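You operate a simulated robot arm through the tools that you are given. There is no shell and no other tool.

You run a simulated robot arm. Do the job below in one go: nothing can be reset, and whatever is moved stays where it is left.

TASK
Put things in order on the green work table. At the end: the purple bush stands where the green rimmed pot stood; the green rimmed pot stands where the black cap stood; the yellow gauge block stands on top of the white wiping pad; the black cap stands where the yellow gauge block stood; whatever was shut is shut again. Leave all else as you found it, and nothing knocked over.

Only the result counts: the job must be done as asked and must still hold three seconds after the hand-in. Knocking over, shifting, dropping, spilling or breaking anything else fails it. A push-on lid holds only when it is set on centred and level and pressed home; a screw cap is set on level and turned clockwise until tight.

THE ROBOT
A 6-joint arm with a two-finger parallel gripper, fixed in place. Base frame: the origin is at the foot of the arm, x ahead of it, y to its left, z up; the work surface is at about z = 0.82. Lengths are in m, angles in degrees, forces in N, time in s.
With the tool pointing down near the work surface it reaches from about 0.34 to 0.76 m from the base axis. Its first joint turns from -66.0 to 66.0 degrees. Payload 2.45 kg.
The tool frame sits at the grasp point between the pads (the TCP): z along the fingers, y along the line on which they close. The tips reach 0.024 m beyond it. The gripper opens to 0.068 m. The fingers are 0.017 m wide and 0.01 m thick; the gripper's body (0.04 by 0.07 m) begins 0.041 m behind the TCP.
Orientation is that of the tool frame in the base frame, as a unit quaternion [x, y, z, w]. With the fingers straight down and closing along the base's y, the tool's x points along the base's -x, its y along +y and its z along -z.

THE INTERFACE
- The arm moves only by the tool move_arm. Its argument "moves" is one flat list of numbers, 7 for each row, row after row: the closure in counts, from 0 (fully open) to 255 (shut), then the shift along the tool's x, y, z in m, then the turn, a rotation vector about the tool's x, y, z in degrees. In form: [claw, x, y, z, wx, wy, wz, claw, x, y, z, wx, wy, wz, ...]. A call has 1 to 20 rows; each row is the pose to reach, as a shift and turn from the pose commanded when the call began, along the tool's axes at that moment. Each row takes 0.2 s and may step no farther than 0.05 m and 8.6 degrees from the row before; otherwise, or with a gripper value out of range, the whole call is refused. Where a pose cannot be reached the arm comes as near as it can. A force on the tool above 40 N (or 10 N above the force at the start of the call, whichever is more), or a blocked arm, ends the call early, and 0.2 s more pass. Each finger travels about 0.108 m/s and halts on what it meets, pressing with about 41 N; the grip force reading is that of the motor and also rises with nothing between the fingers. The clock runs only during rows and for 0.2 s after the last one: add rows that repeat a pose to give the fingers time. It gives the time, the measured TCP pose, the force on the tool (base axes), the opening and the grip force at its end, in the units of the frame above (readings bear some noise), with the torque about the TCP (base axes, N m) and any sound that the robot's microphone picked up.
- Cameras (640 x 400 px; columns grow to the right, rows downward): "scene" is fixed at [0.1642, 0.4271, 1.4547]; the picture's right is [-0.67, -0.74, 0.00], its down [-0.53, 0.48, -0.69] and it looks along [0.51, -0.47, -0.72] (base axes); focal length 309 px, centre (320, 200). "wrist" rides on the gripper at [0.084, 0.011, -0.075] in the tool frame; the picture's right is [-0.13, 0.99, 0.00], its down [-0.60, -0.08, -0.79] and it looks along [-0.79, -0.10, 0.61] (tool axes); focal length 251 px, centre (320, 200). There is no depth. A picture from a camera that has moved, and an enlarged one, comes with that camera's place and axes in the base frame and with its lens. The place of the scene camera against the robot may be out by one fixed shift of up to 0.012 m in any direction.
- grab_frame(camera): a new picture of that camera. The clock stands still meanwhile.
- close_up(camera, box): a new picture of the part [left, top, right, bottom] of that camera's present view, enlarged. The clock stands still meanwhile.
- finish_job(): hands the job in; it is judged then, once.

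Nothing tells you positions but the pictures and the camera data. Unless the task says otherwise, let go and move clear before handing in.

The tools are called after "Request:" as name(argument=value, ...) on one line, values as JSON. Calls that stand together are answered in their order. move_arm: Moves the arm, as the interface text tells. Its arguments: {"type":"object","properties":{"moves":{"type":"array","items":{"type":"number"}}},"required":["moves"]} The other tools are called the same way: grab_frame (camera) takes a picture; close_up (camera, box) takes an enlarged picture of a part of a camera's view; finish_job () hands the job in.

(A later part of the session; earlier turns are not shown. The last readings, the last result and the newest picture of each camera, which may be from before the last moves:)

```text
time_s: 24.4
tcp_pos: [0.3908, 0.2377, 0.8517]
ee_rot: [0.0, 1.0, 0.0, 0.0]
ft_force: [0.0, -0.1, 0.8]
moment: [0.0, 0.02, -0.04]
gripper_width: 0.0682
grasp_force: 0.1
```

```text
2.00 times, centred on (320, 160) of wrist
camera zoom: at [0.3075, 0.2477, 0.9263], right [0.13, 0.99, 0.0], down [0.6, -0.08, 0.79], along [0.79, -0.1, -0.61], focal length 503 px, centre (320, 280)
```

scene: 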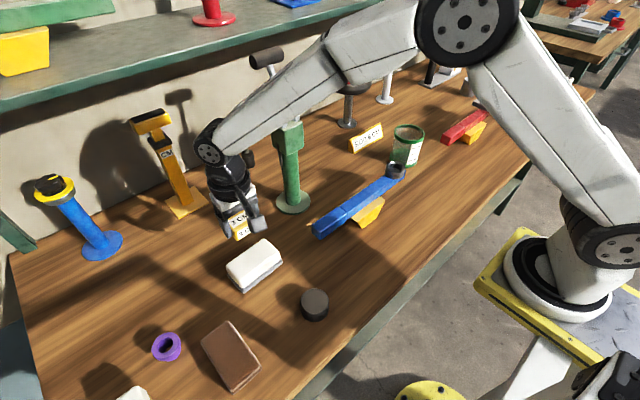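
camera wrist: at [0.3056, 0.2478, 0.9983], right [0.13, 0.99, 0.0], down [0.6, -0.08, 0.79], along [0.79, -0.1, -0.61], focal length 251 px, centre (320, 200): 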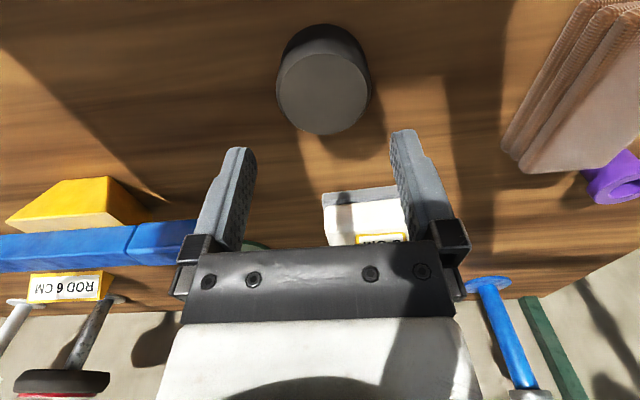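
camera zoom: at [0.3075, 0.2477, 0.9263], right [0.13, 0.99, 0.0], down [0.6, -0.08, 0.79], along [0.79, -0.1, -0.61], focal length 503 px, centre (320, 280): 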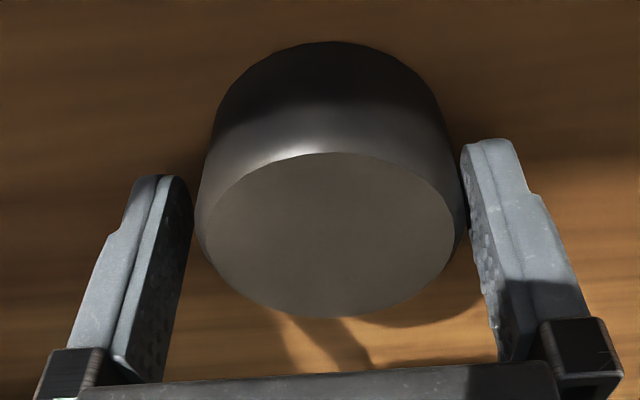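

The cap is between the pads. I'll close and lift it to z≈0.95.

Request:
move_arm(moves=[100, 0, 0, 0, 0, 0, 0, 255, 0, 0, 0, 0, 0, 0, 255, 0, 0, 0, 0, 0, 0, 255, 0, 0, -0.01, 0, 0, 0, 255, 0, 0, -0.04, 0, 0, 0, 255, 0, 0, -0.08, 0, 0, 0, 255, 0, 0, -0.11, 0, 0, 0, 255, 0, 0, -0.11, 0, 0, 0])

Request:
grab_frame(camera="wrist")

Request:
close_up(camera="wrist", box=[180, 60, 460, 260])

Request:
grab_frame(camera="scene")

```text
time_s: 26.2
tcp_pos: [0.3885, 0.2376, 0.9643]
ee_rot: [0.0, 1.0, 0.0, 0.001]
ft_force: [-1.0, 0.1, -0.8]
moment: [-0.01, -0.02, 0.0]
gripper_width: 0.0587
grasp_force: 40.8
```

```text
taken
camera wrist: at [0.3056, 0.2478, 1.0374], right [0.13, 0.99, 0.0], down [0.6, -0.08, 0.79], along [0.79, -0.1, -0.61], focal length 251 px, centre (320, 200)
```

wrist: 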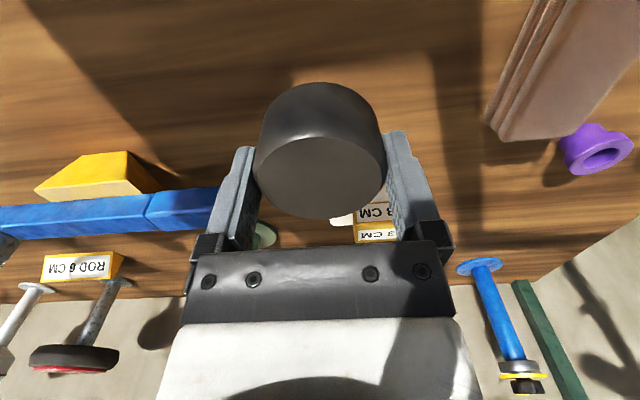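

```text
2.00 times, centred on (320, 160) of wrist
camera zoom: at [0.3056, 0.2478, 1.0374], right [0.13, 0.99, 0.0], down [0.6, -0.08, 0.79], along [0.79, -0.1, -0.61], focal length 503 px, centre (320, 280)
```

zoom: 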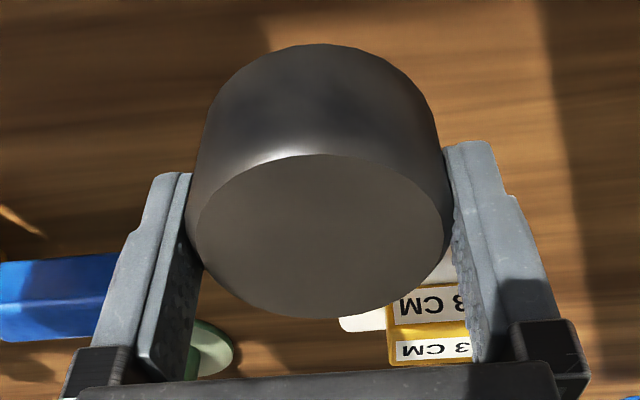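

```text
taken
```

scene: 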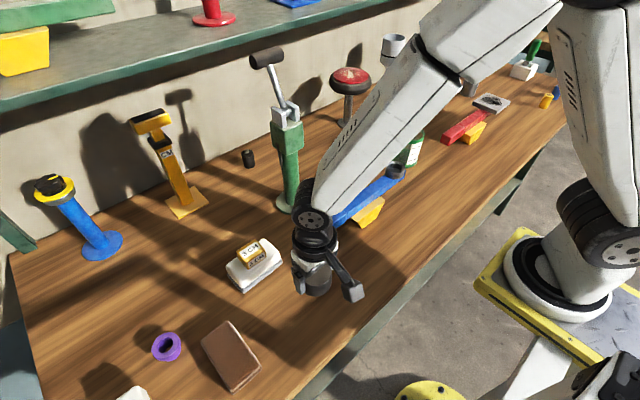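

The cap is held (0.0587 m) and level. I'll carry it to the block's old spot at (0.410,-0.182) and stop about 5 cm above the release height.

Request:
move_arm(moves=[255, -0.0023, -0.0466, 0, 0, 0, 0, 255, -0.0047, -0.0931, 0, 0, 0, 0, 255, -0.007, -0.1397, 0, 0, 0, 0, 255, -0.0093, -0.1862, 0, 0, 0, 0, 255, -0.0117, -0.2328, 0, 0, 0, 0, 255, -0.014, -0.2793, 0, 0, 0, 0, 255, -0.0163, -0.3259, 0, 0, 0, 0, 255, -0.0187, -0.3724, 0, 0, 0, 0, 255, -0.021, -0.419, 0, 0, 0, 0, 255, -0.021, -0.419, 0.03, 0, 0, 0, 255, -0.021, -0.419, 0.06, 0, 0, 0, 255, -0.021, -0.419, 0.06, 0, 0, 0, 255, -0.021, -0.419, 0.06, 0, 0, 0])

Request:
grab_frame(camera="wrist")

Request:
close_up(camera="scene", box=[340, 120, 500, 230])

```text
time_s: 29.0
tcp_pos: [0.4133, -0.1833, 0.9008]
ee_rot: [0.0, 1.0, 0.001, 0.001]
ft_force: [0.0, 0.1, -0.1]
moment: [0.03, 0.01, 0.0]
gripper_width: 0.0582
grasp_force: 40.8
```

```text
taken
camera wrist: at [0.33, -0.1731, 0.9765], right [0.13, 0.99, 0.0], down [0.6, -0.08, 0.79], along [0.79, -0.1, -0.61], focal length 251 px, centre (320, 200)
```

wrist: 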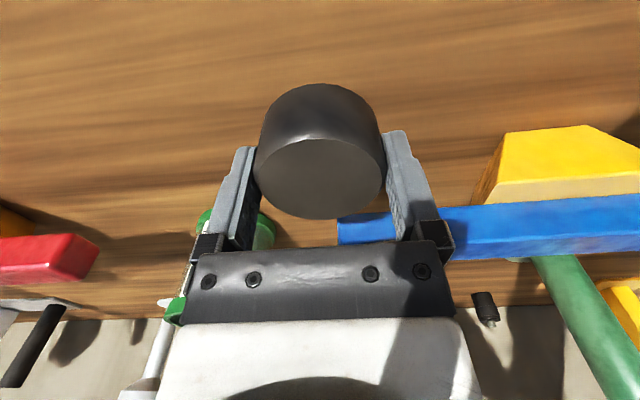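

```text
3.64 times, centred on (420, 175) of scene
camera zoom: at [0.1642, 0.4271, 1.4547], right [-0.67, -0.74, 0.0], down [-0.53, 0.48, -0.69], along [0.51, -0.47, -0.72], focal length 1123 px, centre (-44, 291)
```

zoom: 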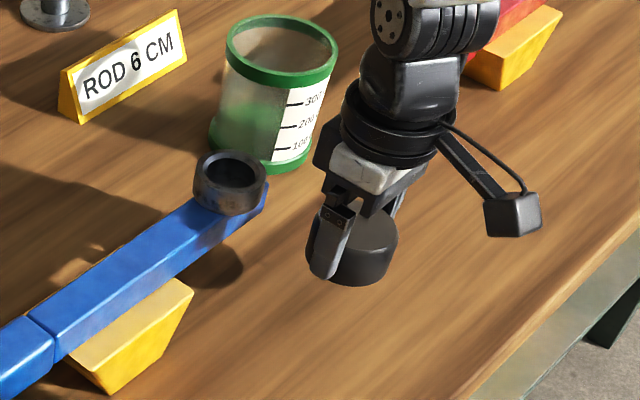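

Just above the spot, I'll correct a couple of millimetres and lower close to the table.

Request:
move_arm(moves=[255, 0.0025, 0.002, 0.02, 0, 0, 0, 255, 0.0025, 0.002, 0.04, 0, 0, 0, 255, 0.0025, 0.002, 0.046, 0, 0, 0, 255, 0.0025, 0.002, 0.046, 0, 0, 0, 255, 0.0025, 0.002, 0.046, 0, 0, 0])

Request:
grab_frame(camera="wrist")

```text
time_s: 30.2
tcp_pos: [0.4091, -0.1793, 0.8564]
ee_rot: [0.001, 1.0, 0.0, 0.002]
ft_force: [-0.3, -0.5, -0.4]
moment: [-0.03, -0.01, -0.05]
gripper_width: 0.0586
grasp_force: 41.2
```

```text
taken
camera wrist: at [0.3261, -0.1694, 0.931], right [0.13, 0.99, 0.0], down [0.6, -0.08, 0.79], along [0.79, -0.1, -0.61], focal length 251 px, centre (320, 200)
```

wrist: 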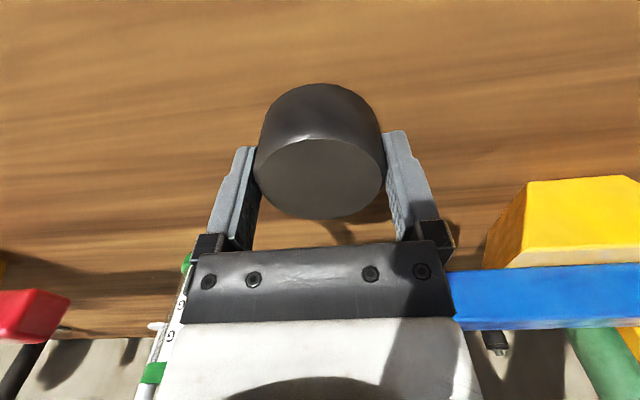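

Request:
move_arm(moves=[255, 0, -0.0015, 0.002, 0, 0, 0, 255, 0, -0.0015, 0.004, 0, 0, 0, 255, 0, -0.0015, 0.004, 0, 0, 0])

```text
time_s: 31.0
tcp_pos: [0.409, -0.18, 0.8521]
ee_rot: [-0.001, 1.0, 0.0, 0.001]
ft_force: [-1.6, -1.3, 1.0]
moment: [0.03, 0.04, 0.02]
gripper_width: 0.0584
grasp_force: 41.0
```

Request:
move_arm(moves=[255, 0, 0, 0.001, 0, 0, 0, 255, 0, 0, 0.001, 0, 0, 0])

```text
time_s: 31.6
tcp_pos: [0.4088, -0.18, 0.8509]
ee_rot: [0.0, 1.0, 0.001, 0.001]
ft_force: [-1.5, -0.2, 15.8]
moment: [0.08, 0.1, -0.08]
gripper_width: 0.0586
grasp_force: 41.4
```

The cap has touched the table. I'll ease off, release, and go straight up.

Request:
move_arm(moves=[255, 0, 0, -0.0008, 0, 0, 0, 255, 0, 0, -0.0008, 0, 0, 0, 60, 0, 0, -0.0008, 0, 0, 0, 0, 0, 0, -0.0008, 0, 0, 0, 0, 0, 0, -0.0008, 0, 0, 0, 0, 0, 0, -0.02, 0, 0, 0, 0, 0, 0, -0.05, 0, 0, 0, 0, 0, 0, -0.1, 0, 0, 0, 0, 0, 0, -0.145, 0, 0, 0])

Request:
grab_frame(camera="wrist")

Request:
grab_frame(camera="scene")

```text
time_s: 33.6
tcp_pos: [0.407, -0.1806, 0.9978]
ee_rot: [0.0, 1.0, 0.0, 0.0]
ft_force: [0.5, 0.6, -0.3]
moment: [-0.04, 0.0, -0.01]
gripper_width: 0.0677
grasp_force: 0.0
```

```text
taken
camera wrist: at [0.3244, -0.1716, 1.0727], right [0.13, 0.99, 0.0], down [0.6, -0.08, 0.79], along [0.79, -0.1, -0.61], focal length 251 px, centre (320, 200)
```

wrist: 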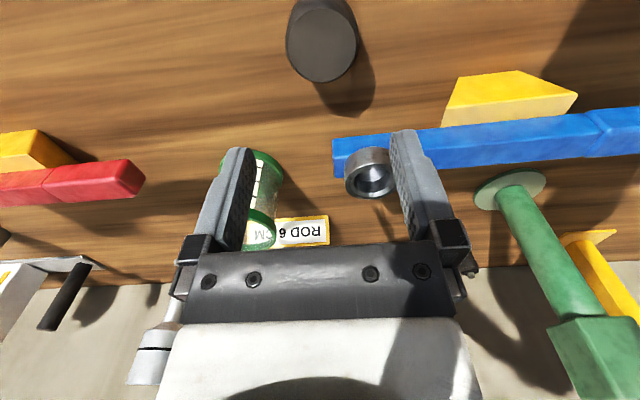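

```text
taken
```

scene: 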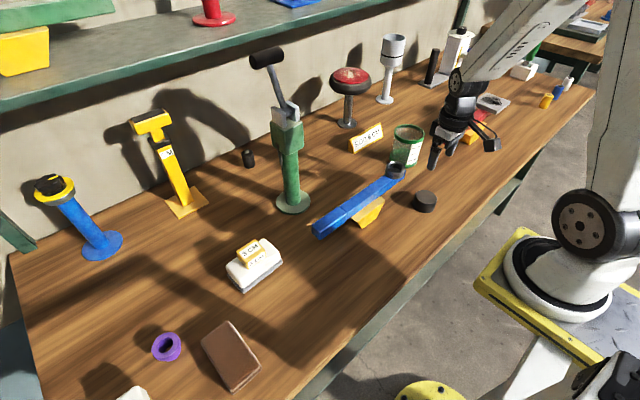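

The cap now stands at the block's old spot (about (0.409,-0.182)). Next is the pot; I'll position the camera so the pot sits between the fingers and measure it.

Request:
move_arm(moves=[0, -0.014, -0.041, 0, 0, 0, 0, 0, -0.028, -0.083, 0, 0, 0, 0, 0, -0.0425, -0.1245, 0, 0, 0, 0, 0, -0.0425, -0.1245, 0, 0, 0, 0, 0, -0.0425, -0.1245, 0, 0, 0, 0])

Request:
grab_frame(camera="wrist")

Request:
close_up(camera="wrist", box=[240, 90, 420, 250])

Request:
close_up(camera="scene", box=[360, 100, 460, 190])

```text
time_s: 34.8
tcp_pos: [0.4499, -0.3065, 0.9941]
ee_rot: [0.0, 1.0, 0.0, 0.0]
ft_force: [0.1, 0.2, 0.1]
moment: [0.02, 0.01, 0.03]
gripper_width: 0.0682
grasp_force: 0.0
```

```text
taken
camera wrist: at [0.3669, -0.2963, 1.0696], right [0.13, 0.99, 0.0], down [0.6, -0.08, 0.79], along [0.79, -0.1, -0.61], focal length 251 px, centre (320, 200)
```

wrist: 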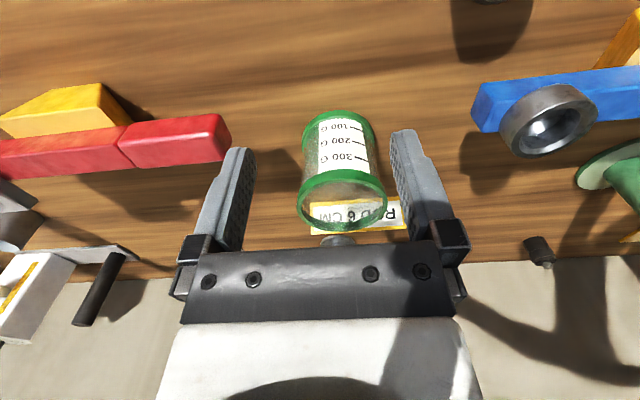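

```text
2.50 times, centred on (330, 170) of wrist
camera zoom: at [0.3669, -0.2963, 1.0696], right [0.13, 0.99, 0.0], down [0.6, -0.08, 0.79], along [0.79, -0.1, -0.61], focal length 629 px, centre (295, 275)
```

zoom: 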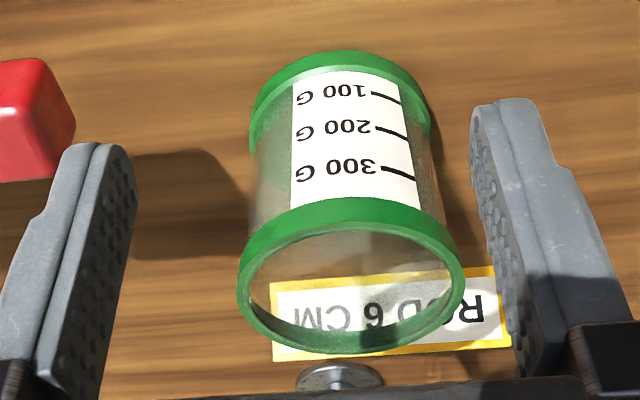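

```text
4.44 times, centred on (410, 145) of scene
camera zoom: at [0.1642, 0.4271, 1.4547], right [-0.67, -0.74, 0.0], down [-0.53, 0.48, -0.69], along [0.51, -0.47, -0.72], focal length 1373 px, centre (-80, 444)
```

zoom: 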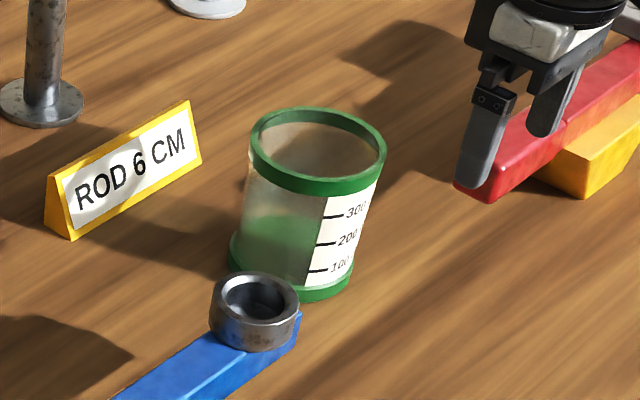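

The pot is empty, rim top about z 0.923, centre about (0.570,-0.301), outside diameter about 0.089. I'll grip its wall on the +y side, so I'm moving above that point, (0.570,-0.2585), with the fingers partly closed.

Request:
move_arm(moves=[50, -0.03, 0.012, 0, 0, 0, 0, 105, -0.06, 0.024, 0, 0, 0, 0, 105, -0.09, 0.036, 0, 0, 0, 0, 105, -0.12, 0.048, 0, 0, 0, 0, 105, -0.12, 0.048, 0, 0, 0, 0, 105, -0.12, 0.048, 0, 0, 0, 0])

Request:
grab_frame(camera="wrist")

Request:
close_up(camera="wrist", box=[200, 0, 400, 130])

Request:
close_up(camera="scene", box=[350, 80, 490, 190])

```text
time_s: 36.2
tcp_pos: [0.5707, -0.2586, 0.9951]
ee_rot: [0.001, 1.0, 0.0, 0.001]
ft_force: [0.4, -0.8, -0.9]
moment: [-0.01, 0.0, 0.02]
gripper_width: 0.0401
grasp_force: 0.0
```

```text
taken
camera wrist: at [0.4875, -0.2483, 1.0707], right [0.13, 0.99, 0.0], down [0.6, -0.08, 0.79], along [0.79, -0.1, -0.61], focal length 251 px, centre (320, 200)
```

wrist: 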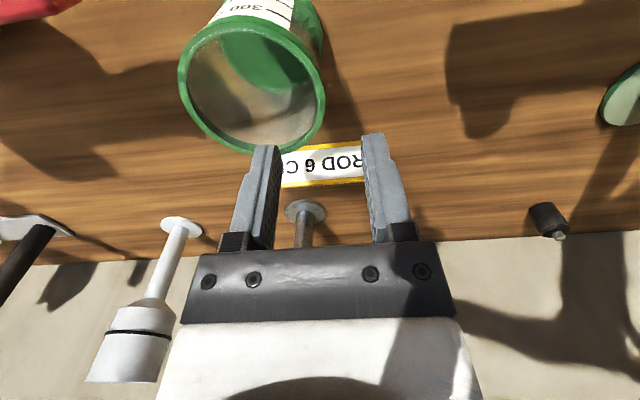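

```text
3.08 times, centred on (300, 65) of wrist
camera zoom: at [0.4875, -0.2483, 1.0707], right [0.13, 0.99, 0.0], down [0.6, -0.08, 0.79], along [0.79, -0.1, -0.61], focal length 774 px, centre (382, 615)
```

zoom: 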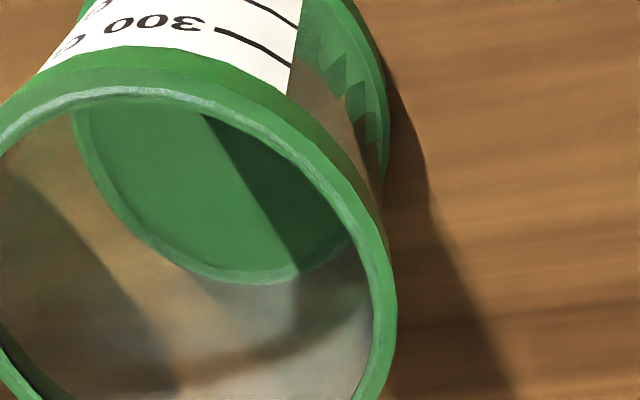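

```text
3.64 times, centred on (420, 135) of scene
camera zoom: at [0.1642, 0.4271, 1.4547], right [-0.67, -0.74, 0.0], down [-0.53, 0.48, -0.69], along [0.51, -0.47, -0.72], focal length 1123 px, centre (-44, 436)
```

zoom: 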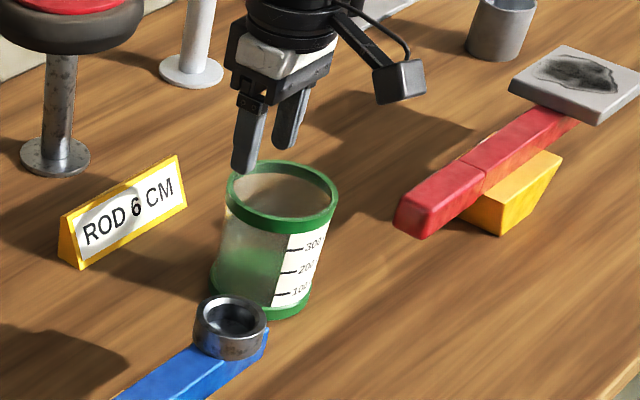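

Request:
close_up(camera="wrist", box=[160, 0, 410, 170])

```text
2.35 times, centred on (285, 85) of wrist
camera zoom: at [0.4875, -0.2483, 1.0707], right [0.13, 0.99, 0.0], down [0.6, -0.08, 0.79], along [0.79, -0.1, -0.61], focal length 592 px, centre (402, 471)
```

zoom: 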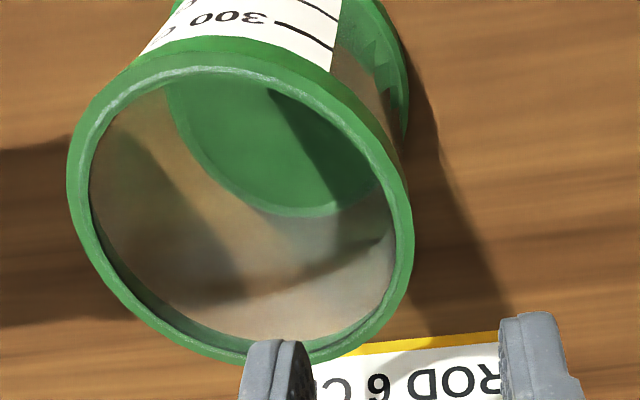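

The pot is empty with a green floor; its rim fits a circle centred about (0.5715,-0.3005). The fingers straddle the +y wall, so I'll descend around it and check.

Request:
move_arm(moves=[105, 0, 0, 0.02, 0, 0, 0, 105, 0, 0, 0.04, 0, 0, 0, 105, 0, 0, 0.06, 0, 0, 0, 105, 0, 0, 0.08, 0, 0, 0, 105, 0, 0, 0.091, 0, 0, 0, 105, 0, 0, 0.091, 0, 0, 0])

Request:
grab_frame(camera="wrist")

Request:
close_up(camera="scene", box=[350, 80, 490, 190])

```text
time_s: 37.6
tcp_pos: [0.5714, -0.2566, 0.9049]
ee_rot: [-0.001, 1.0, 0.001, 0.0]
ft_force: [0.3, -0.2, -0.4]
moment: [0.02, -0.01, 0.0]
gripper_width: 0.0399
grasp_force: 0.1
```

```text
taken
camera wrist: at [0.4887, -0.2468, 0.9797], right [0.13, 0.99, 0.0], down [0.6, -0.08, 0.79], along [0.79, -0.1, -0.61], focal length 251 px, centre (320, 200)
```

wrist: 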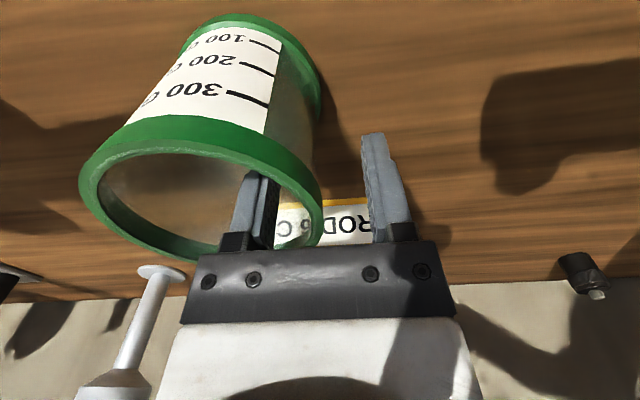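

```text
3.64 times, centred on (420, 135) of scene
camera zoom: at [0.1642, 0.4271, 1.4547], right [-0.67, -0.74, 0.0], down [-0.53, 0.48, -0.69], along [0.51, -0.47, -0.72], focal length 1123 px, centre (-44, 436)
```

zoom: 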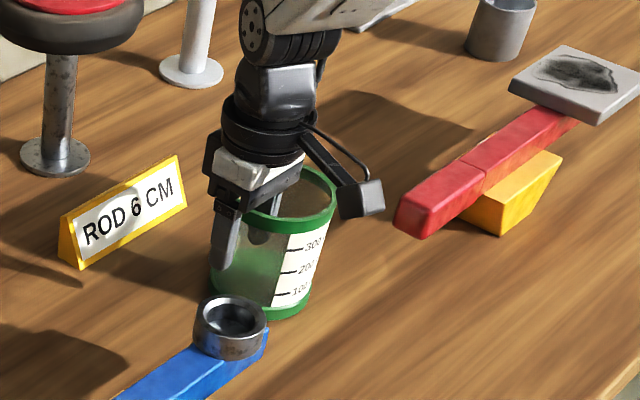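

The wall lies between the fingers, slightly to the left of the midline. I'll shift 2 mm, close on the rim and lift slightly.

Request:
move_arm(moves=[105, 0, -0.0022, 0, 0, 0, 0, 105, 0, -0.0022, 0, 0, 0, 0, 180, 0, -0.0022, 0, 0, 0, 0, 255, 0, -0.0022, 0, 0, 0, 0, 255, 0, -0.0022, 0, 0, 0, 0, 255, 0, -0.0022, 0, 0, 0, 0])

Request:
grab_frame(camera="wrist")

Request:
close_up(camera="scene", box=[350, 80, 490, 190])

```text
time_s: 39.0
tcp_pos: [0.5718, -0.2593, 0.9047]
ee_rot: [0.0, 1.0, 0.0, 0.001]
ft_force: [1.6, -0.5, 2.8]
moment: [-0.35, -0.06, 0.09]
gripper_width: 0.0026
grasp_force: 26.6
```

```text
taken
camera wrist: at [0.4887, -0.2492, 0.9797], right [0.13, 0.99, 0.0], down [0.6, -0.08, 0.79], along [0.79, -0.1, -0.61], focal length 251 px, centre (320, 200)
```

wrist: 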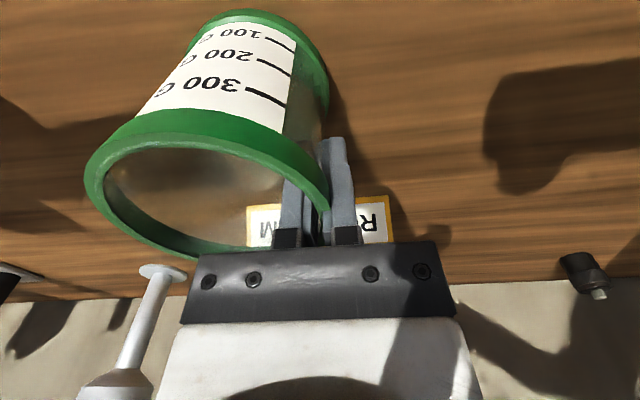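

```text
3.64 times, centred on (420, 135) of scene
camera zoom: at [0.1642, 0.4271, 1.4547], right [-0.67, -0.74, 0.0], down [-0.53, 0.48, -0.69], along [0.51, -0.47, -0.72], focal length 1123 px, centre (-44, 436)
```

zoom: 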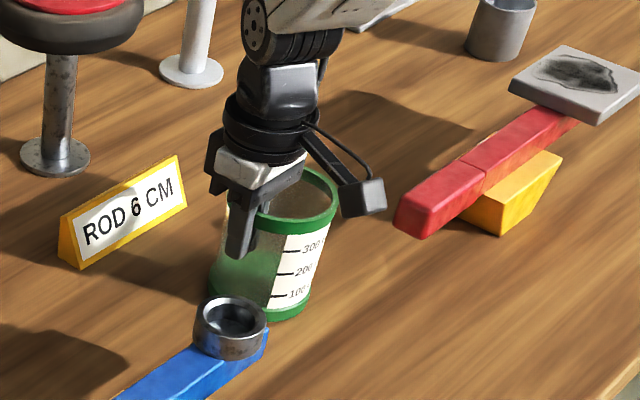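

Request:
close_up(camera="wrist", box=[70, 0, 400, 260])

Request:
close_up(camera="scene", box=[375, 105, 455, 170])

```text
1.54 times, centred on (235, 130) of wrist
camera zoom: at [0.4887, -0.2492, 0.9797], right [0.13, 0.99, 0.0], down [0.6, -0.08, 0.79], along [0.79, -0.1, -0.61], focal length 387 px, centre (451, 308)
```

zoom: 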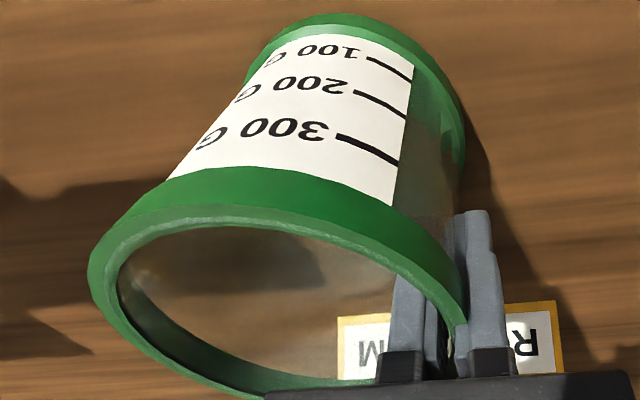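

```text
6.15 times, centred on (415, 138) of scene
camera zoom: at [0.1642, 0.4271, 1.4547], right [-0.67, -0.74, 0.0], down [-0.53, 0.48, -0.69], along [0.51, -0.47, -0.72], focal length 1901 px, centre (-265, 585)
```

zoom: 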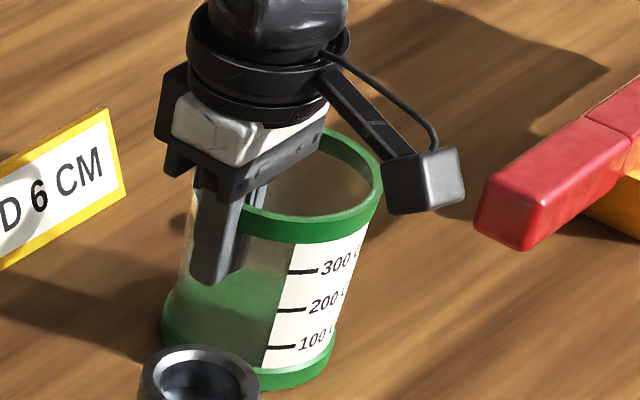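

The rim is clamped. I'll lift 1.5 cm gently and check that the pot comes up level.

Request:
move_arm(moves=[255, 0, 0, 0, 0, 0, 0, 255, 0, 0, -0.003, 0, 0, 0, 255, 0, 0, -0.008, 0, 0, 0, 255, 0, 0, -0.015, 0, 0, 0, 255, 0, 0, -0.015, 0, 0, 0])

Request:
grab_frame(camera="wrist")

Request:
close_up(camera="scene", box=[350, 80, 490, 190])

```text
time_s: 40.2
tcp_pos: [0.5708, -0.2588, 0.9194]
ee_rot: [-0.001, 1.0, -0.001, 0.001]
ft_force: [-1.6, -0.2, -0.8]
moment: [0.02, 0.0, -0.04]
gripper_width: 0.0026
grasp_force: 26.4
```

```text
taken
camera wrist: at [0.4879, -0.249, 0.9949], right [0.13, 0.99, 0.0], down [0.6, -0.08, 0.79], along [0.79, -0.1, -0.61], focal length 251 px, centre (320, 200)
```

wrist: 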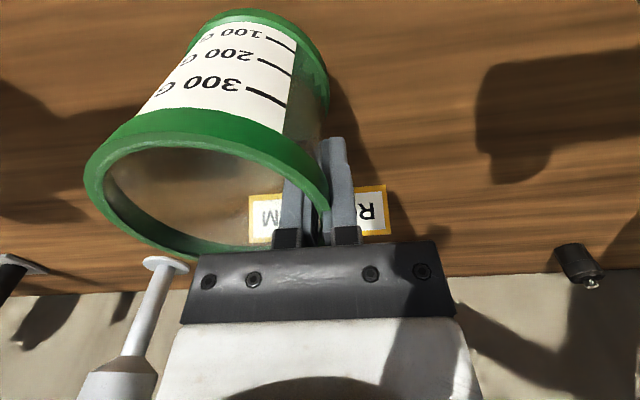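

```text
3.64 times, centred on (420, 135) of scene
camera zoom: at [0.1642, 0.4271, 1.4547], right [-0.67, -0.74, 0.0], down [-0.53, 0.48, -0.69], along [0.51, -0.47, -0.72], focal length 1123 px, centre (-44, 436)
```

zoom: 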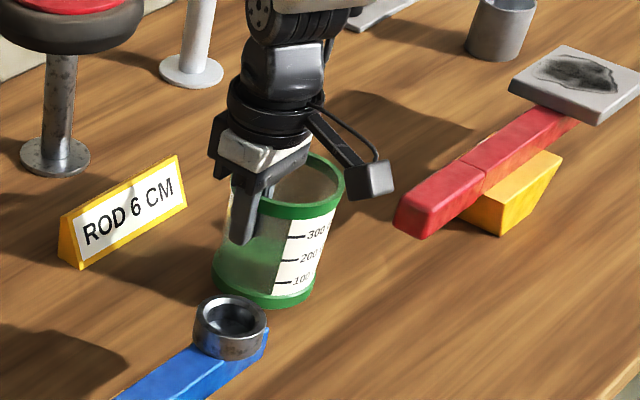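

The pot hangs securely and nearly level. I'll raise it to about 1.05 and carry it to the cap's old spot, aiming the TCP at (0.391,0.2815) so the pot centre comes over (0.391,0.239).

Request:
move_arm(moves=[255, 0, 0, -0.043, 0, 0, 0, 255, 0, 0, -0.087, 0, 0, 0, 255, 0, 0, -0.13, 0, 0, 0, 255, 0.015, 0.045, -0.13, 0, 0, 0, 255, 0.03, 0.0901, -0.13, 0, 0, 0, 255, 0.045, 0.1351, -0.13, 0, 0, 0, 255, 0.06, 0.1802, -0.13, 0, 0, 0, 255, 0.075, 0.2252, -0.13, 0, 0, 0, 255, 0.09, 0.2703, -0.13, 0, 0, 0, 255, 0.105, 0.3153, -0.13, 0, 0, 0, 255, 0.12, 0.3603, -0.13, 0, 0, 0, 255, 0.135, 0.4054, -0.13, 0, 0, 0, 255, 0.15, 0.4504, -0.13, 0, 0, 0, 255, 0.165, 0.4955, -0.13, 0, 0, 0, 255, 0.18, 0.5405, -0.13, 0, 0, 0, 255, 0.18, 0.5405, -0.13, 0, 0, 0, 255, 0.18, 0.5405, -0.13, 0, 0, 0])

Request:
grab_frame(camera="wrist")

Request:
grab_frame(camera="scene")

```text
time_s: 43.8
tcp_pos: [0.3925, 0.2788, 1.0478]
ee_rot: [0.0, 1.0, 0.0, 0.001]
ft_force: [-0.2, 0.1, -1.7]
moment: [0.06, 0.05, 0.02]
gripper_width: 0.0021
grasp_force: 26.7
```

```text
taken
camera wrist: at [0.309, 0.2888, 1.1232], right [0.13, 0.99, 0.0], down [0.6, -0.08, 0.79], along [0.79, -0.1, -0.61], focal length 251 px, centre (320, 200)
```

wrist: 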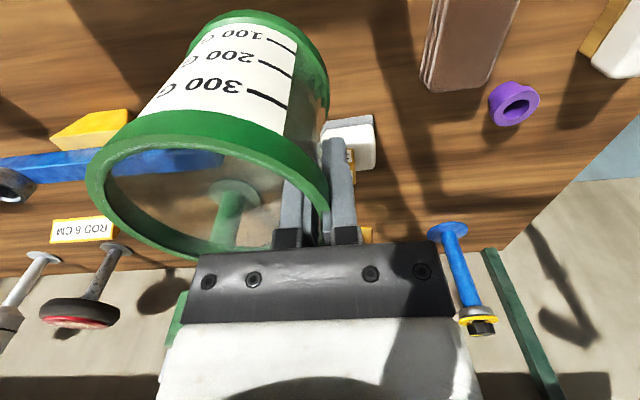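

```text
taken
```

scene: 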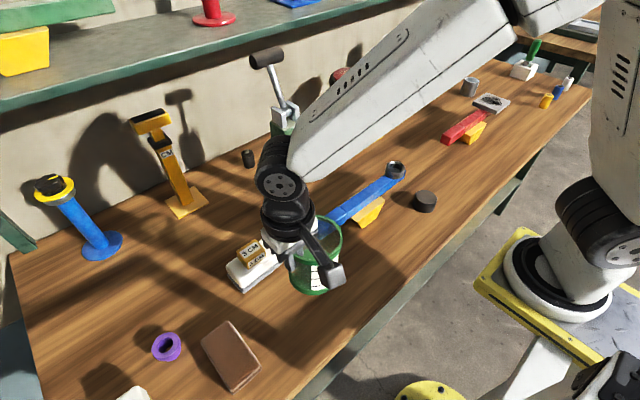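

Request:
close_up(camera="wrist", box=[70, 0, 350, 200])

Request:
close_up(camera="scene", box=[260, 200, 370, 310])

```text
2.00 times, centred on (210, 100) of wrist
camera zoom: at [0.309, 0.2888, 1.1232], right [0.13, 0.99, 0.0], down [0.6, -0.08, 0.79], along [0.79, -0.1, -0.61], focal length 503 px, centre (540, 400)
```

zoom: 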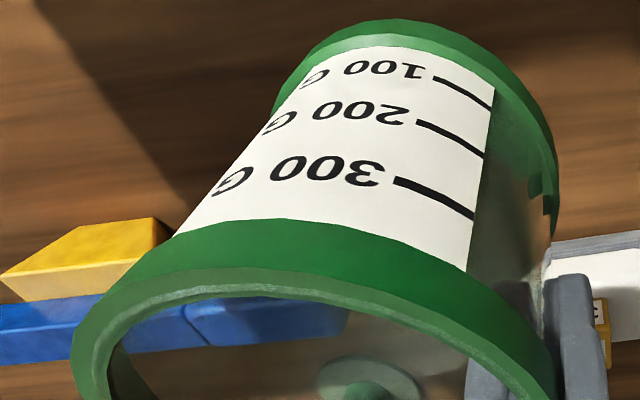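

```text
3.64 times, centred on (315, 255) of scene
camera zoom: at [0.1642, 0.4271, 1.4547], right [-0.67, -0.74, 0.0], down [-0.53, 0.48, -0.69], along [0.51, -0.47, -0.72], focal length 1123 px, centre (338, 0)
```

zoom: 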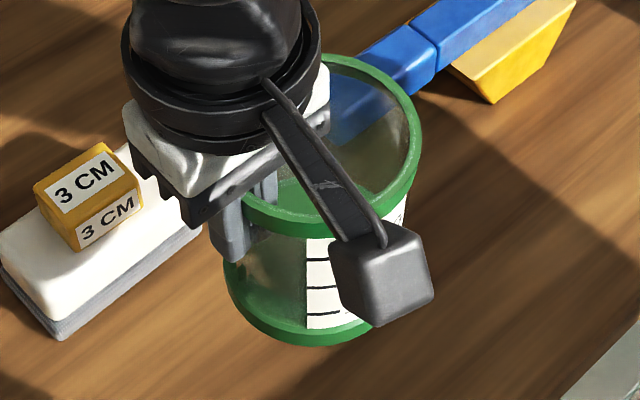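

The pot hangs with about 1.8° of sag toward its far side; I'll counter-tilt by that amount, correct 3 mm sideways, and descend to about 1 cm above the table.

Request:
move_arm(moves=[255, 0.0018, 0.003, 0.03, 0.9, 0, 0, 255, 0.0018, 0.003, 0.06, 1.8, 0, 0, 255, 0.0018, 0.003, 0.09, 1.8, 0, 0, 255, 0.0018, 0.003, 0.115, 1.8, 0, 0, 255, 0.0018, 0.003, 0.133, 1.8, 0, 0, 255, 0.0018, 0.003, 0.133, 1.8, 0, 0, 255, 0.0018, 0.003, 0.133, 1.8, 0, 0])

Request:
grab_frame(camera="wrist")

Request:
close_up(camera="scene", box=[240, 220, 380, 340])

```text
time_s: 45.4
tcp_pos: [0.3876, 0.285, 0.9156]
ee_rot: [0.001, 1.0, -0.016, 0.001]
ft_force: [-0.2, -0.7, -0.9]
moment: [0.03, 0.0, 0.02]
gripper_width: 0.0024
grasp_force: 25.9
```

```text
taken
camera wrist: at [0.3055, 0.2967, 0.9898], right [0.13, 0.99, -0.03], down [0.6, -0.05, 0.8], along [0.79, -0.12, -0.6], focal length 251 px, centre (320, 200)
```

wrist: 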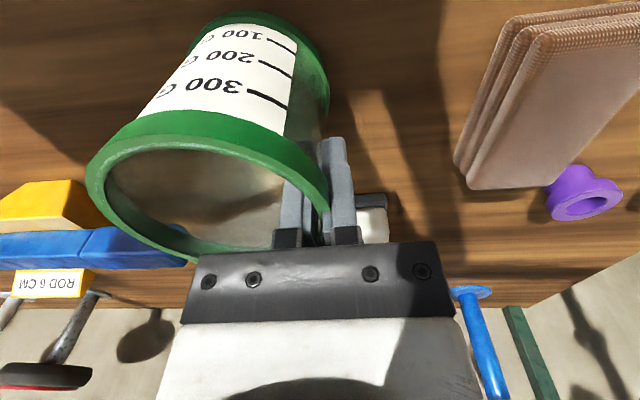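

```text
3.33 times, centred on (310, 280) of scene
camera zoom: at [0.1642, 0.4271, 1.4547], right [-0.67, -0.74, 0.0], down [-0.53, 0.48, -0.69], along [0.51, -0.47, -0.72], focal length 1030 px, centre (353, -67)
```

zoom: 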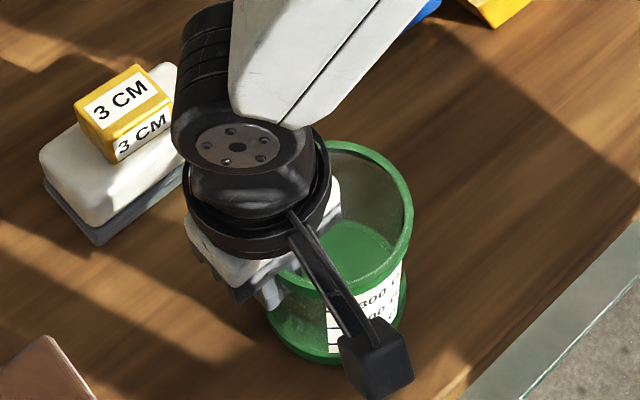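

TCP reads about (0.3885,0.284), so I'll shift back about 2.5 mm each way and then lower in small steps until contact.

Request:
move_arm(moves=[255, -0.0025, -0.0027, 0, 0, 0, 0, 255, -0.0025, -0.0027, 0.004, 0, 0, 0, 255, -0.0025, -0.0027, 0.007, 0, 0, 0, 255, -0.0025, -0.0027, 0.007, 0, 0, 0, 255, -0.0025, -0.0027, 0.007, 0, 0, 0])

```text
time_s: 46.6
tcp_pos: [0.3905, 0.2801, 0.9093]
ee_rot: [0.0, 1.0, -0.015, 0.0]
ft_force: [-0.8, -0.9, -1.0]
moment: [0.04, 0.0, 0.02]
gripper_width: 0.0026
grasp_force: 26.3
```

Request:
move_arm(moves=[255, 0, 0.0008, 0.001, 0, 0, 0, 255, 0, 0.0008, 0.002, 0, 0, 0, 255, 0, 0.0008, 0.002, 0, 0, 0])

Request:
grab_frame(camera="wrist")

```text
time_s: 47.4
tcp_pos: [0.3905, 0.2819, 0.9082]
ee_rot: [0.0, 1.0, -0.015, 0.001]
ft_force: [1.2, -0.7, -0.3]
moment: [0.04, -0.03, -0.02]
gripper_width: 0.0026
grasp_force: 26.2
```

```text
taken
camera wrist: at [0.3078, 0.2943, 0.9817], right [0.13, 0.99, -0.03], down [0.6, -0.05, 0.8], along [0.79, -0.12, -0.6], focal length 251 px, centre (320, 200)
```

wrist: 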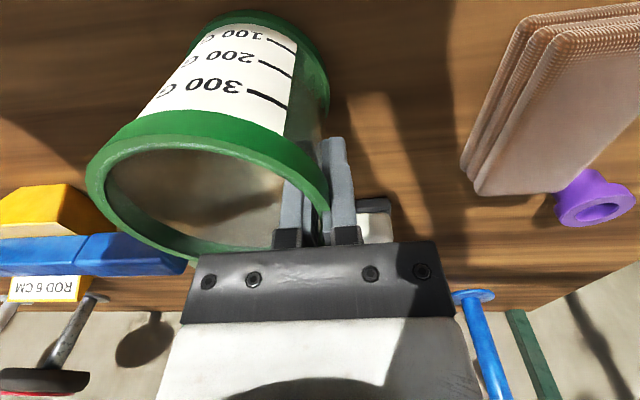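

Request:
move_arm(moves=[255, 0, 0, 0.001, 0, 0, 0, 255, 0, 0, 0.001, 0, 0, 0])

Request:
move_arm(moves=[255, 0, 0, 0.001, 0, 0, 0, 255, 0, 0, 0.001, 0, 0, 0])

```text
time_s: 48.0
tcp_pos: [0.3901, 0.282, 0.9059]
ee_rot: [0.0, 1.0, -0.015, 0.001]
ft_force: [1.0, 0.6, -1.2]
moment: [0.01, 0.03, -0.02]
gripper_width: 0.0026
grasp_force: 26.5
```

```text
time_s: 48.6
tcp_pos: [0.3908, 0.2814, 0.9048]
ee_rot: [0.001, 1.0, -0.016, 0.001]
ft_force: [0.0, 0.7, -1.1]
moment: [0.02, 0.0, -0.02]
gripper_width: 0.0022
grasp_force: 26.5
```

Request:
move_arm(moves=[255, 0, 0, 0.001, 0, 0, 0, 255, 0, 0, 0.001, 0, 0, 0])

```text
time_s: 49.2
tcp_pos: [0.3913, 0.282, 0.9041]
ee_rot: [0.0, 1.0, -0.016, 0.001]
ft_force: [0.9, -0.1, -0.7]
moment: [0.02, 0.02, 0.01]
gripper_width: 0.0027
grasp_force: 26.3
```

Request:
move_arm(moves=[255, 0, 0, 0.001, 0, 0, 0, 255, 0, 0, 0.001, 0, 0, 0])

Request:
close_up(camera="scene", box=[270, 240, 380, 330])

```text
time_s: 49.8
tcp_pos: [0.3918, 0.2819, 0.9027]
ee_rot: [0.0, 1.0, -0.015, 0.001]
ft_force: [-3.1, -0.7, 14.8]
moment: [-0.14, 0.56, 0.01]
gripper_width: 0.0024
grasp_force: 26.8
```

```text
4.44 times, centred on (325, 285) of scene
camera zoom: at [0.1639, 0.427, 1.4548], right [-0.67, -0.74, 0.0], down [-0.53, 0.48, -0.69], along [0.51, -0.47, -0.72], focal length 1373 px, centre (298, -178)
```

zoom: 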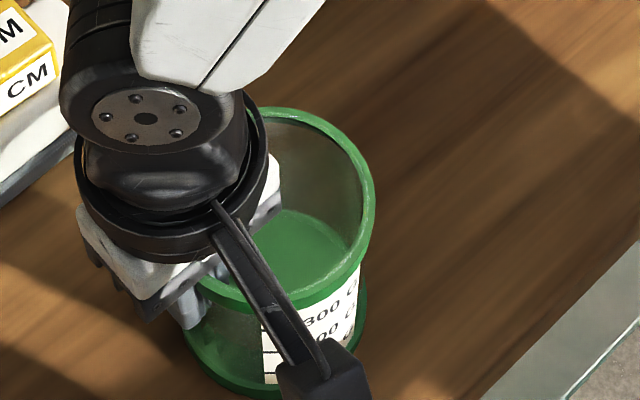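

The pot is down on the table (15 N). I'll ease off slightly, open gradually, and let it settle before withdrawing.

Request:
move_arm(moves=[255, 0, 0, -0.0007, 0, 0, 0, 255, 0, 0, -0.0007, 0, 0, 0, 235, 0, 0, -0.0007, 0, 0, 0, 200, 0, 0, -0.0007, 0, 0, 0, 140, 0, 0, -0.0007, 0, 0, 0, 105, 0, 0, -0.0007, 0, 0, 0, 105, 0, 0, -0.0007, 0, 0, 0])

Request:
grab_frame(camera="wrist")

Request:
close_up(camera="scene", box=[240, 220, 380, 340])

```text
time_s: 51.4
tcp_pos: [0.3908, 0.2828, 0.9038]
ee_rot: [-0.001, 1.0, -0.016, 0.001]
ft_force: [0.4, -0.2, 0.2]
moment: [-0.02, -0.02, 0.0]
gripper_width: 0.0402
grasp_force: 0.1
```

```text
taken
camera wrist: at [0.3084, 0.2945, 0.9783], right [0.13, 0.99, -0.03], down [0.6, -0.05, 0.8], along [0.79, -0.12, -0.6], focal length 251 px, centre (320, 200)
```

wrist: 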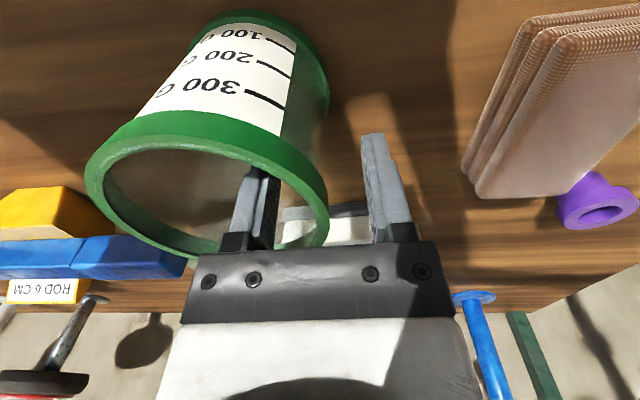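

```text
3.33 times, centred on (310, 280) of scene
camera zoom: at [0.1642, 0.4271, 1.4547], right [-0.67, -0.74, 0.0], down [-0.53, 0.48, -0.69], along [0.51, -0.47, -0.72], focal length 1030 px, centre (353, -67)
```

zoom: 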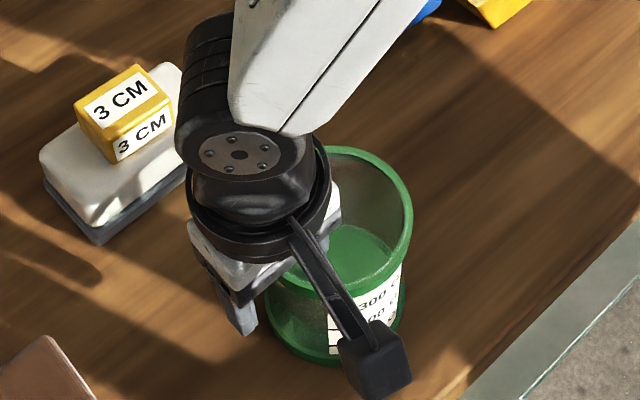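

Released, and the pot stands. I'll pull straight up, level the tool again, then check the pot's position.

Request:
move_arm(moves=[105, 0, 0, -0.02, 0, 0, 0, 105, 0, 0, -0.04, 0, 0, 0, 105, 0, 0, -0.07, 0, 0, 0, 105, 0, 0, -0.1, -0.9, 0, 0, 105, 0, 0, -0.13, -1.8, 0, 0, 105, 0, 0, -0.13, -1.8, 0, 0])

Request:
grab_frame(camera="wrist")

Request:
grab_frame(camera="scene")

```text
time_s: 52.8
tcp_pos: [0.3913, 0.2864, 1.0357]
ee_rot: [0.0, 1.0, 0.0, 0.001]
ft_force: [0.3, -0.2, 0.7]
moment: [0.02, 0.02, -0.03]
gripper_width: 0.0403
grasp_force: 0.1
```

```text
taken
camera wrist: at [0.3071, 0.2968, 1.1109], right [0.13, 0.99, 0.0], down [0.6, -0.08, 0.79], along [0.79, -0.1, -0.61], focal length 251 px, centre (320, 200)
```

wrist: 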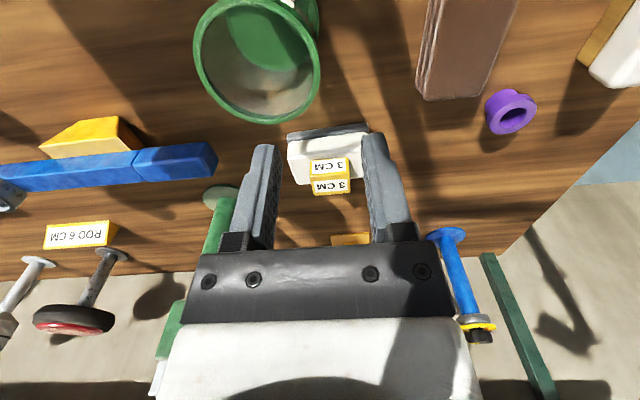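

```text
taken
```

scene: 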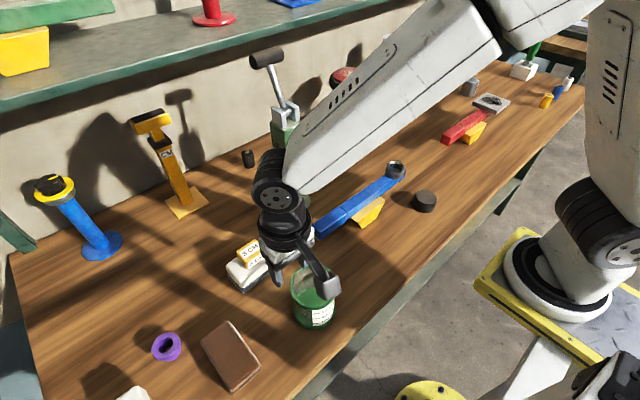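

The pot stands at about (0.392,0.240), right where the cap was. Now for the bush at about (0.513,0.4985); I'll move above it with the gripper fully open.

Request:
move_arm(moves=[60, -0.0203, 0.0354, 0, 0, 0, 0, 0, -0.0407, 0.0708, 0.02, 0, 0, 0, 0, -0.061, 0.1063, 0.04, 0, 0, 0, 0, -0.0813, 0.1417, 0.06, 0, 0, 0, 0, -0.1017, 0.1771, 0.08, 0, 0, 0, 0, -0.122, 0.2125, 0.1, 0, 0, 0, 0, -0.122, 0.2125, 0.1, 0, 0, 0, 0, -0.122, 0.2125, 0.1, 0, 0, 0])

Request:
grab_frame(camera="wrist")

Request:
grab_frame(camera="scene")

```text
time_s: 54.6
tcp_pos: [0.5145, 0.4994, 0.9346]
ee_rot: [0.0, 1.0, -0.001, 0.0]
ft_force: [0.3, 0.4, 0.5]
moment: [-0.03, 0.0, -0.02]
gripper_width: 0.0681
grasp_force: 0.1
```

```text
taken
camera wrist: at [0.4311, 0.5095, 1.0087], right [0.13, 0.99, 0.0], down [0.6, -0.08, 0.79], along [0.79, -0.1, -0.61], focal length 251 px, centre (320, 200)
```

wrist: 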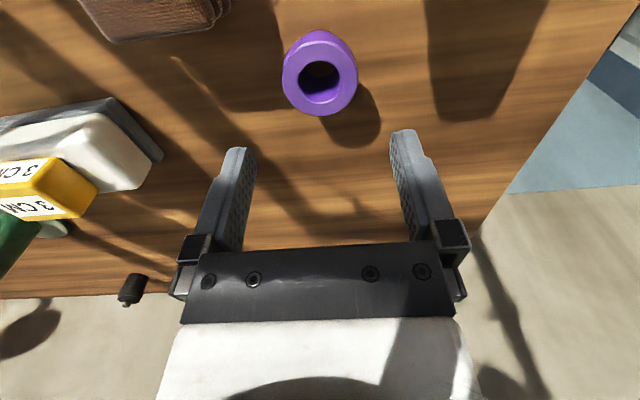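

```text
taken
```

scene: 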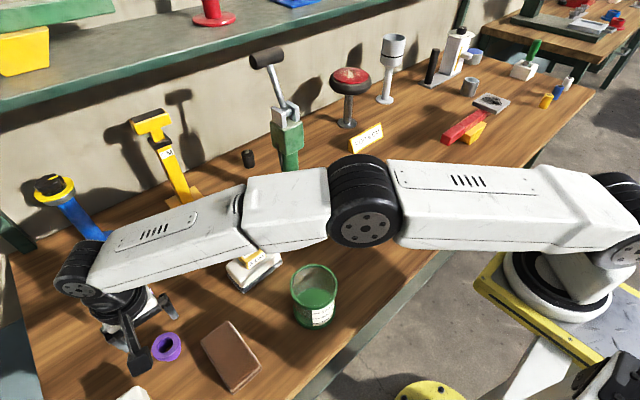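

Request:
close_up(camera="wrist", box=[260, 20, 390, 130])

```text
3.64 times, centred on (325, 75) of wrist
camera zoom: at [0.4311, 0.5095, 1.0087], right [0.13, 0.99, 0.0], down [0.6, -0.08, 0.79], along [0.79, -0.1, -0.61], focal length 914 px, centre (302, 654)
```

zoom: 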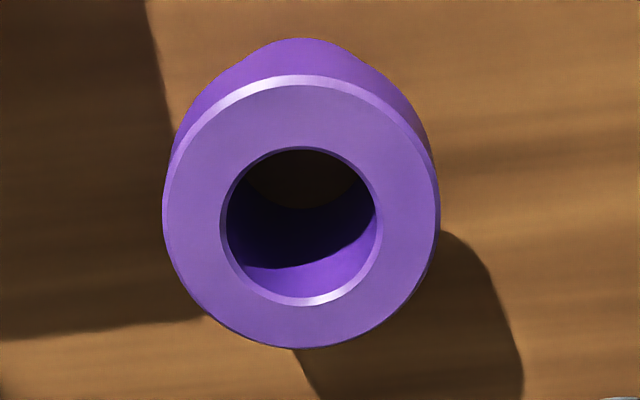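

The bush is centred in y and about 3 mm nearer in x. I'll correct and lower around it.

Request:
move_arm(moves=[0, 0.003, 0, 0.02, 0, 0, 0, 0, 0.003, 0, 0.045, 0, 0, 0, 0, 0.003, 0, 0.07, 0, 0, 0, 0, 0.003, 0, 0.0835, 0, 0, 0, 0, 0.003, 0, 0.0835, 0, 0, 0])

Request:
grab_frame(camera="wrist")

Request:
grab_frame(camera="scene")

```text
time_s: 55.8
tcp_pos: [0.5118, 0.4991, 0.8518]
ee_rot: [0.0, 1.0, 0.0, 0.0]
ft_force: [0.4, 0.3, -0.5]
moment: [0.0, 0.0, -0.02]
gripper_width: 0.068
grasp_force: 0.0
```

```text
taken
camera wrist: at [0.4283, 0.5094, 0.9267], right [0.13, 0.99, 0.0], down [0.6, -0.08, 0.79], along [0.79, -0.1, -0.61], focal length 251 px, centre (320, 200)
```

wrist: 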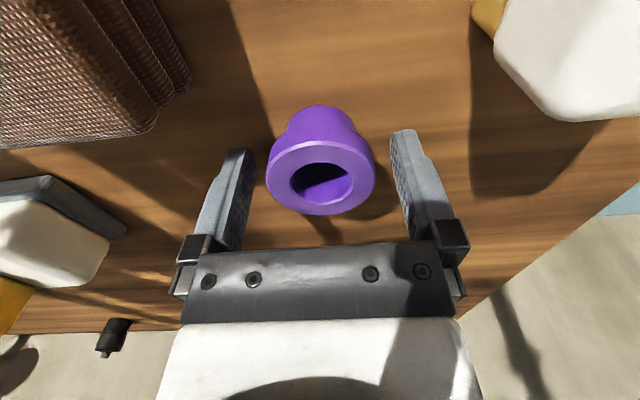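

```text
taken
```

scene: 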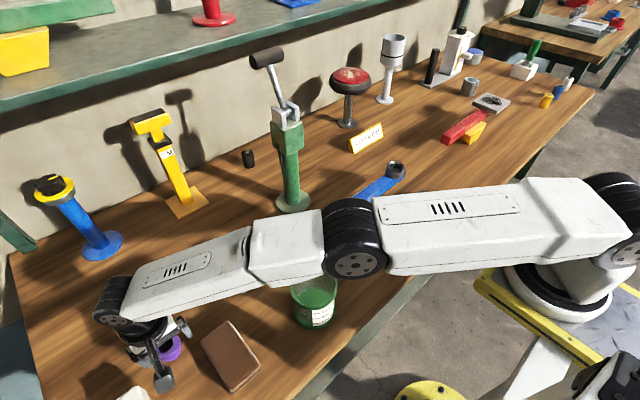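

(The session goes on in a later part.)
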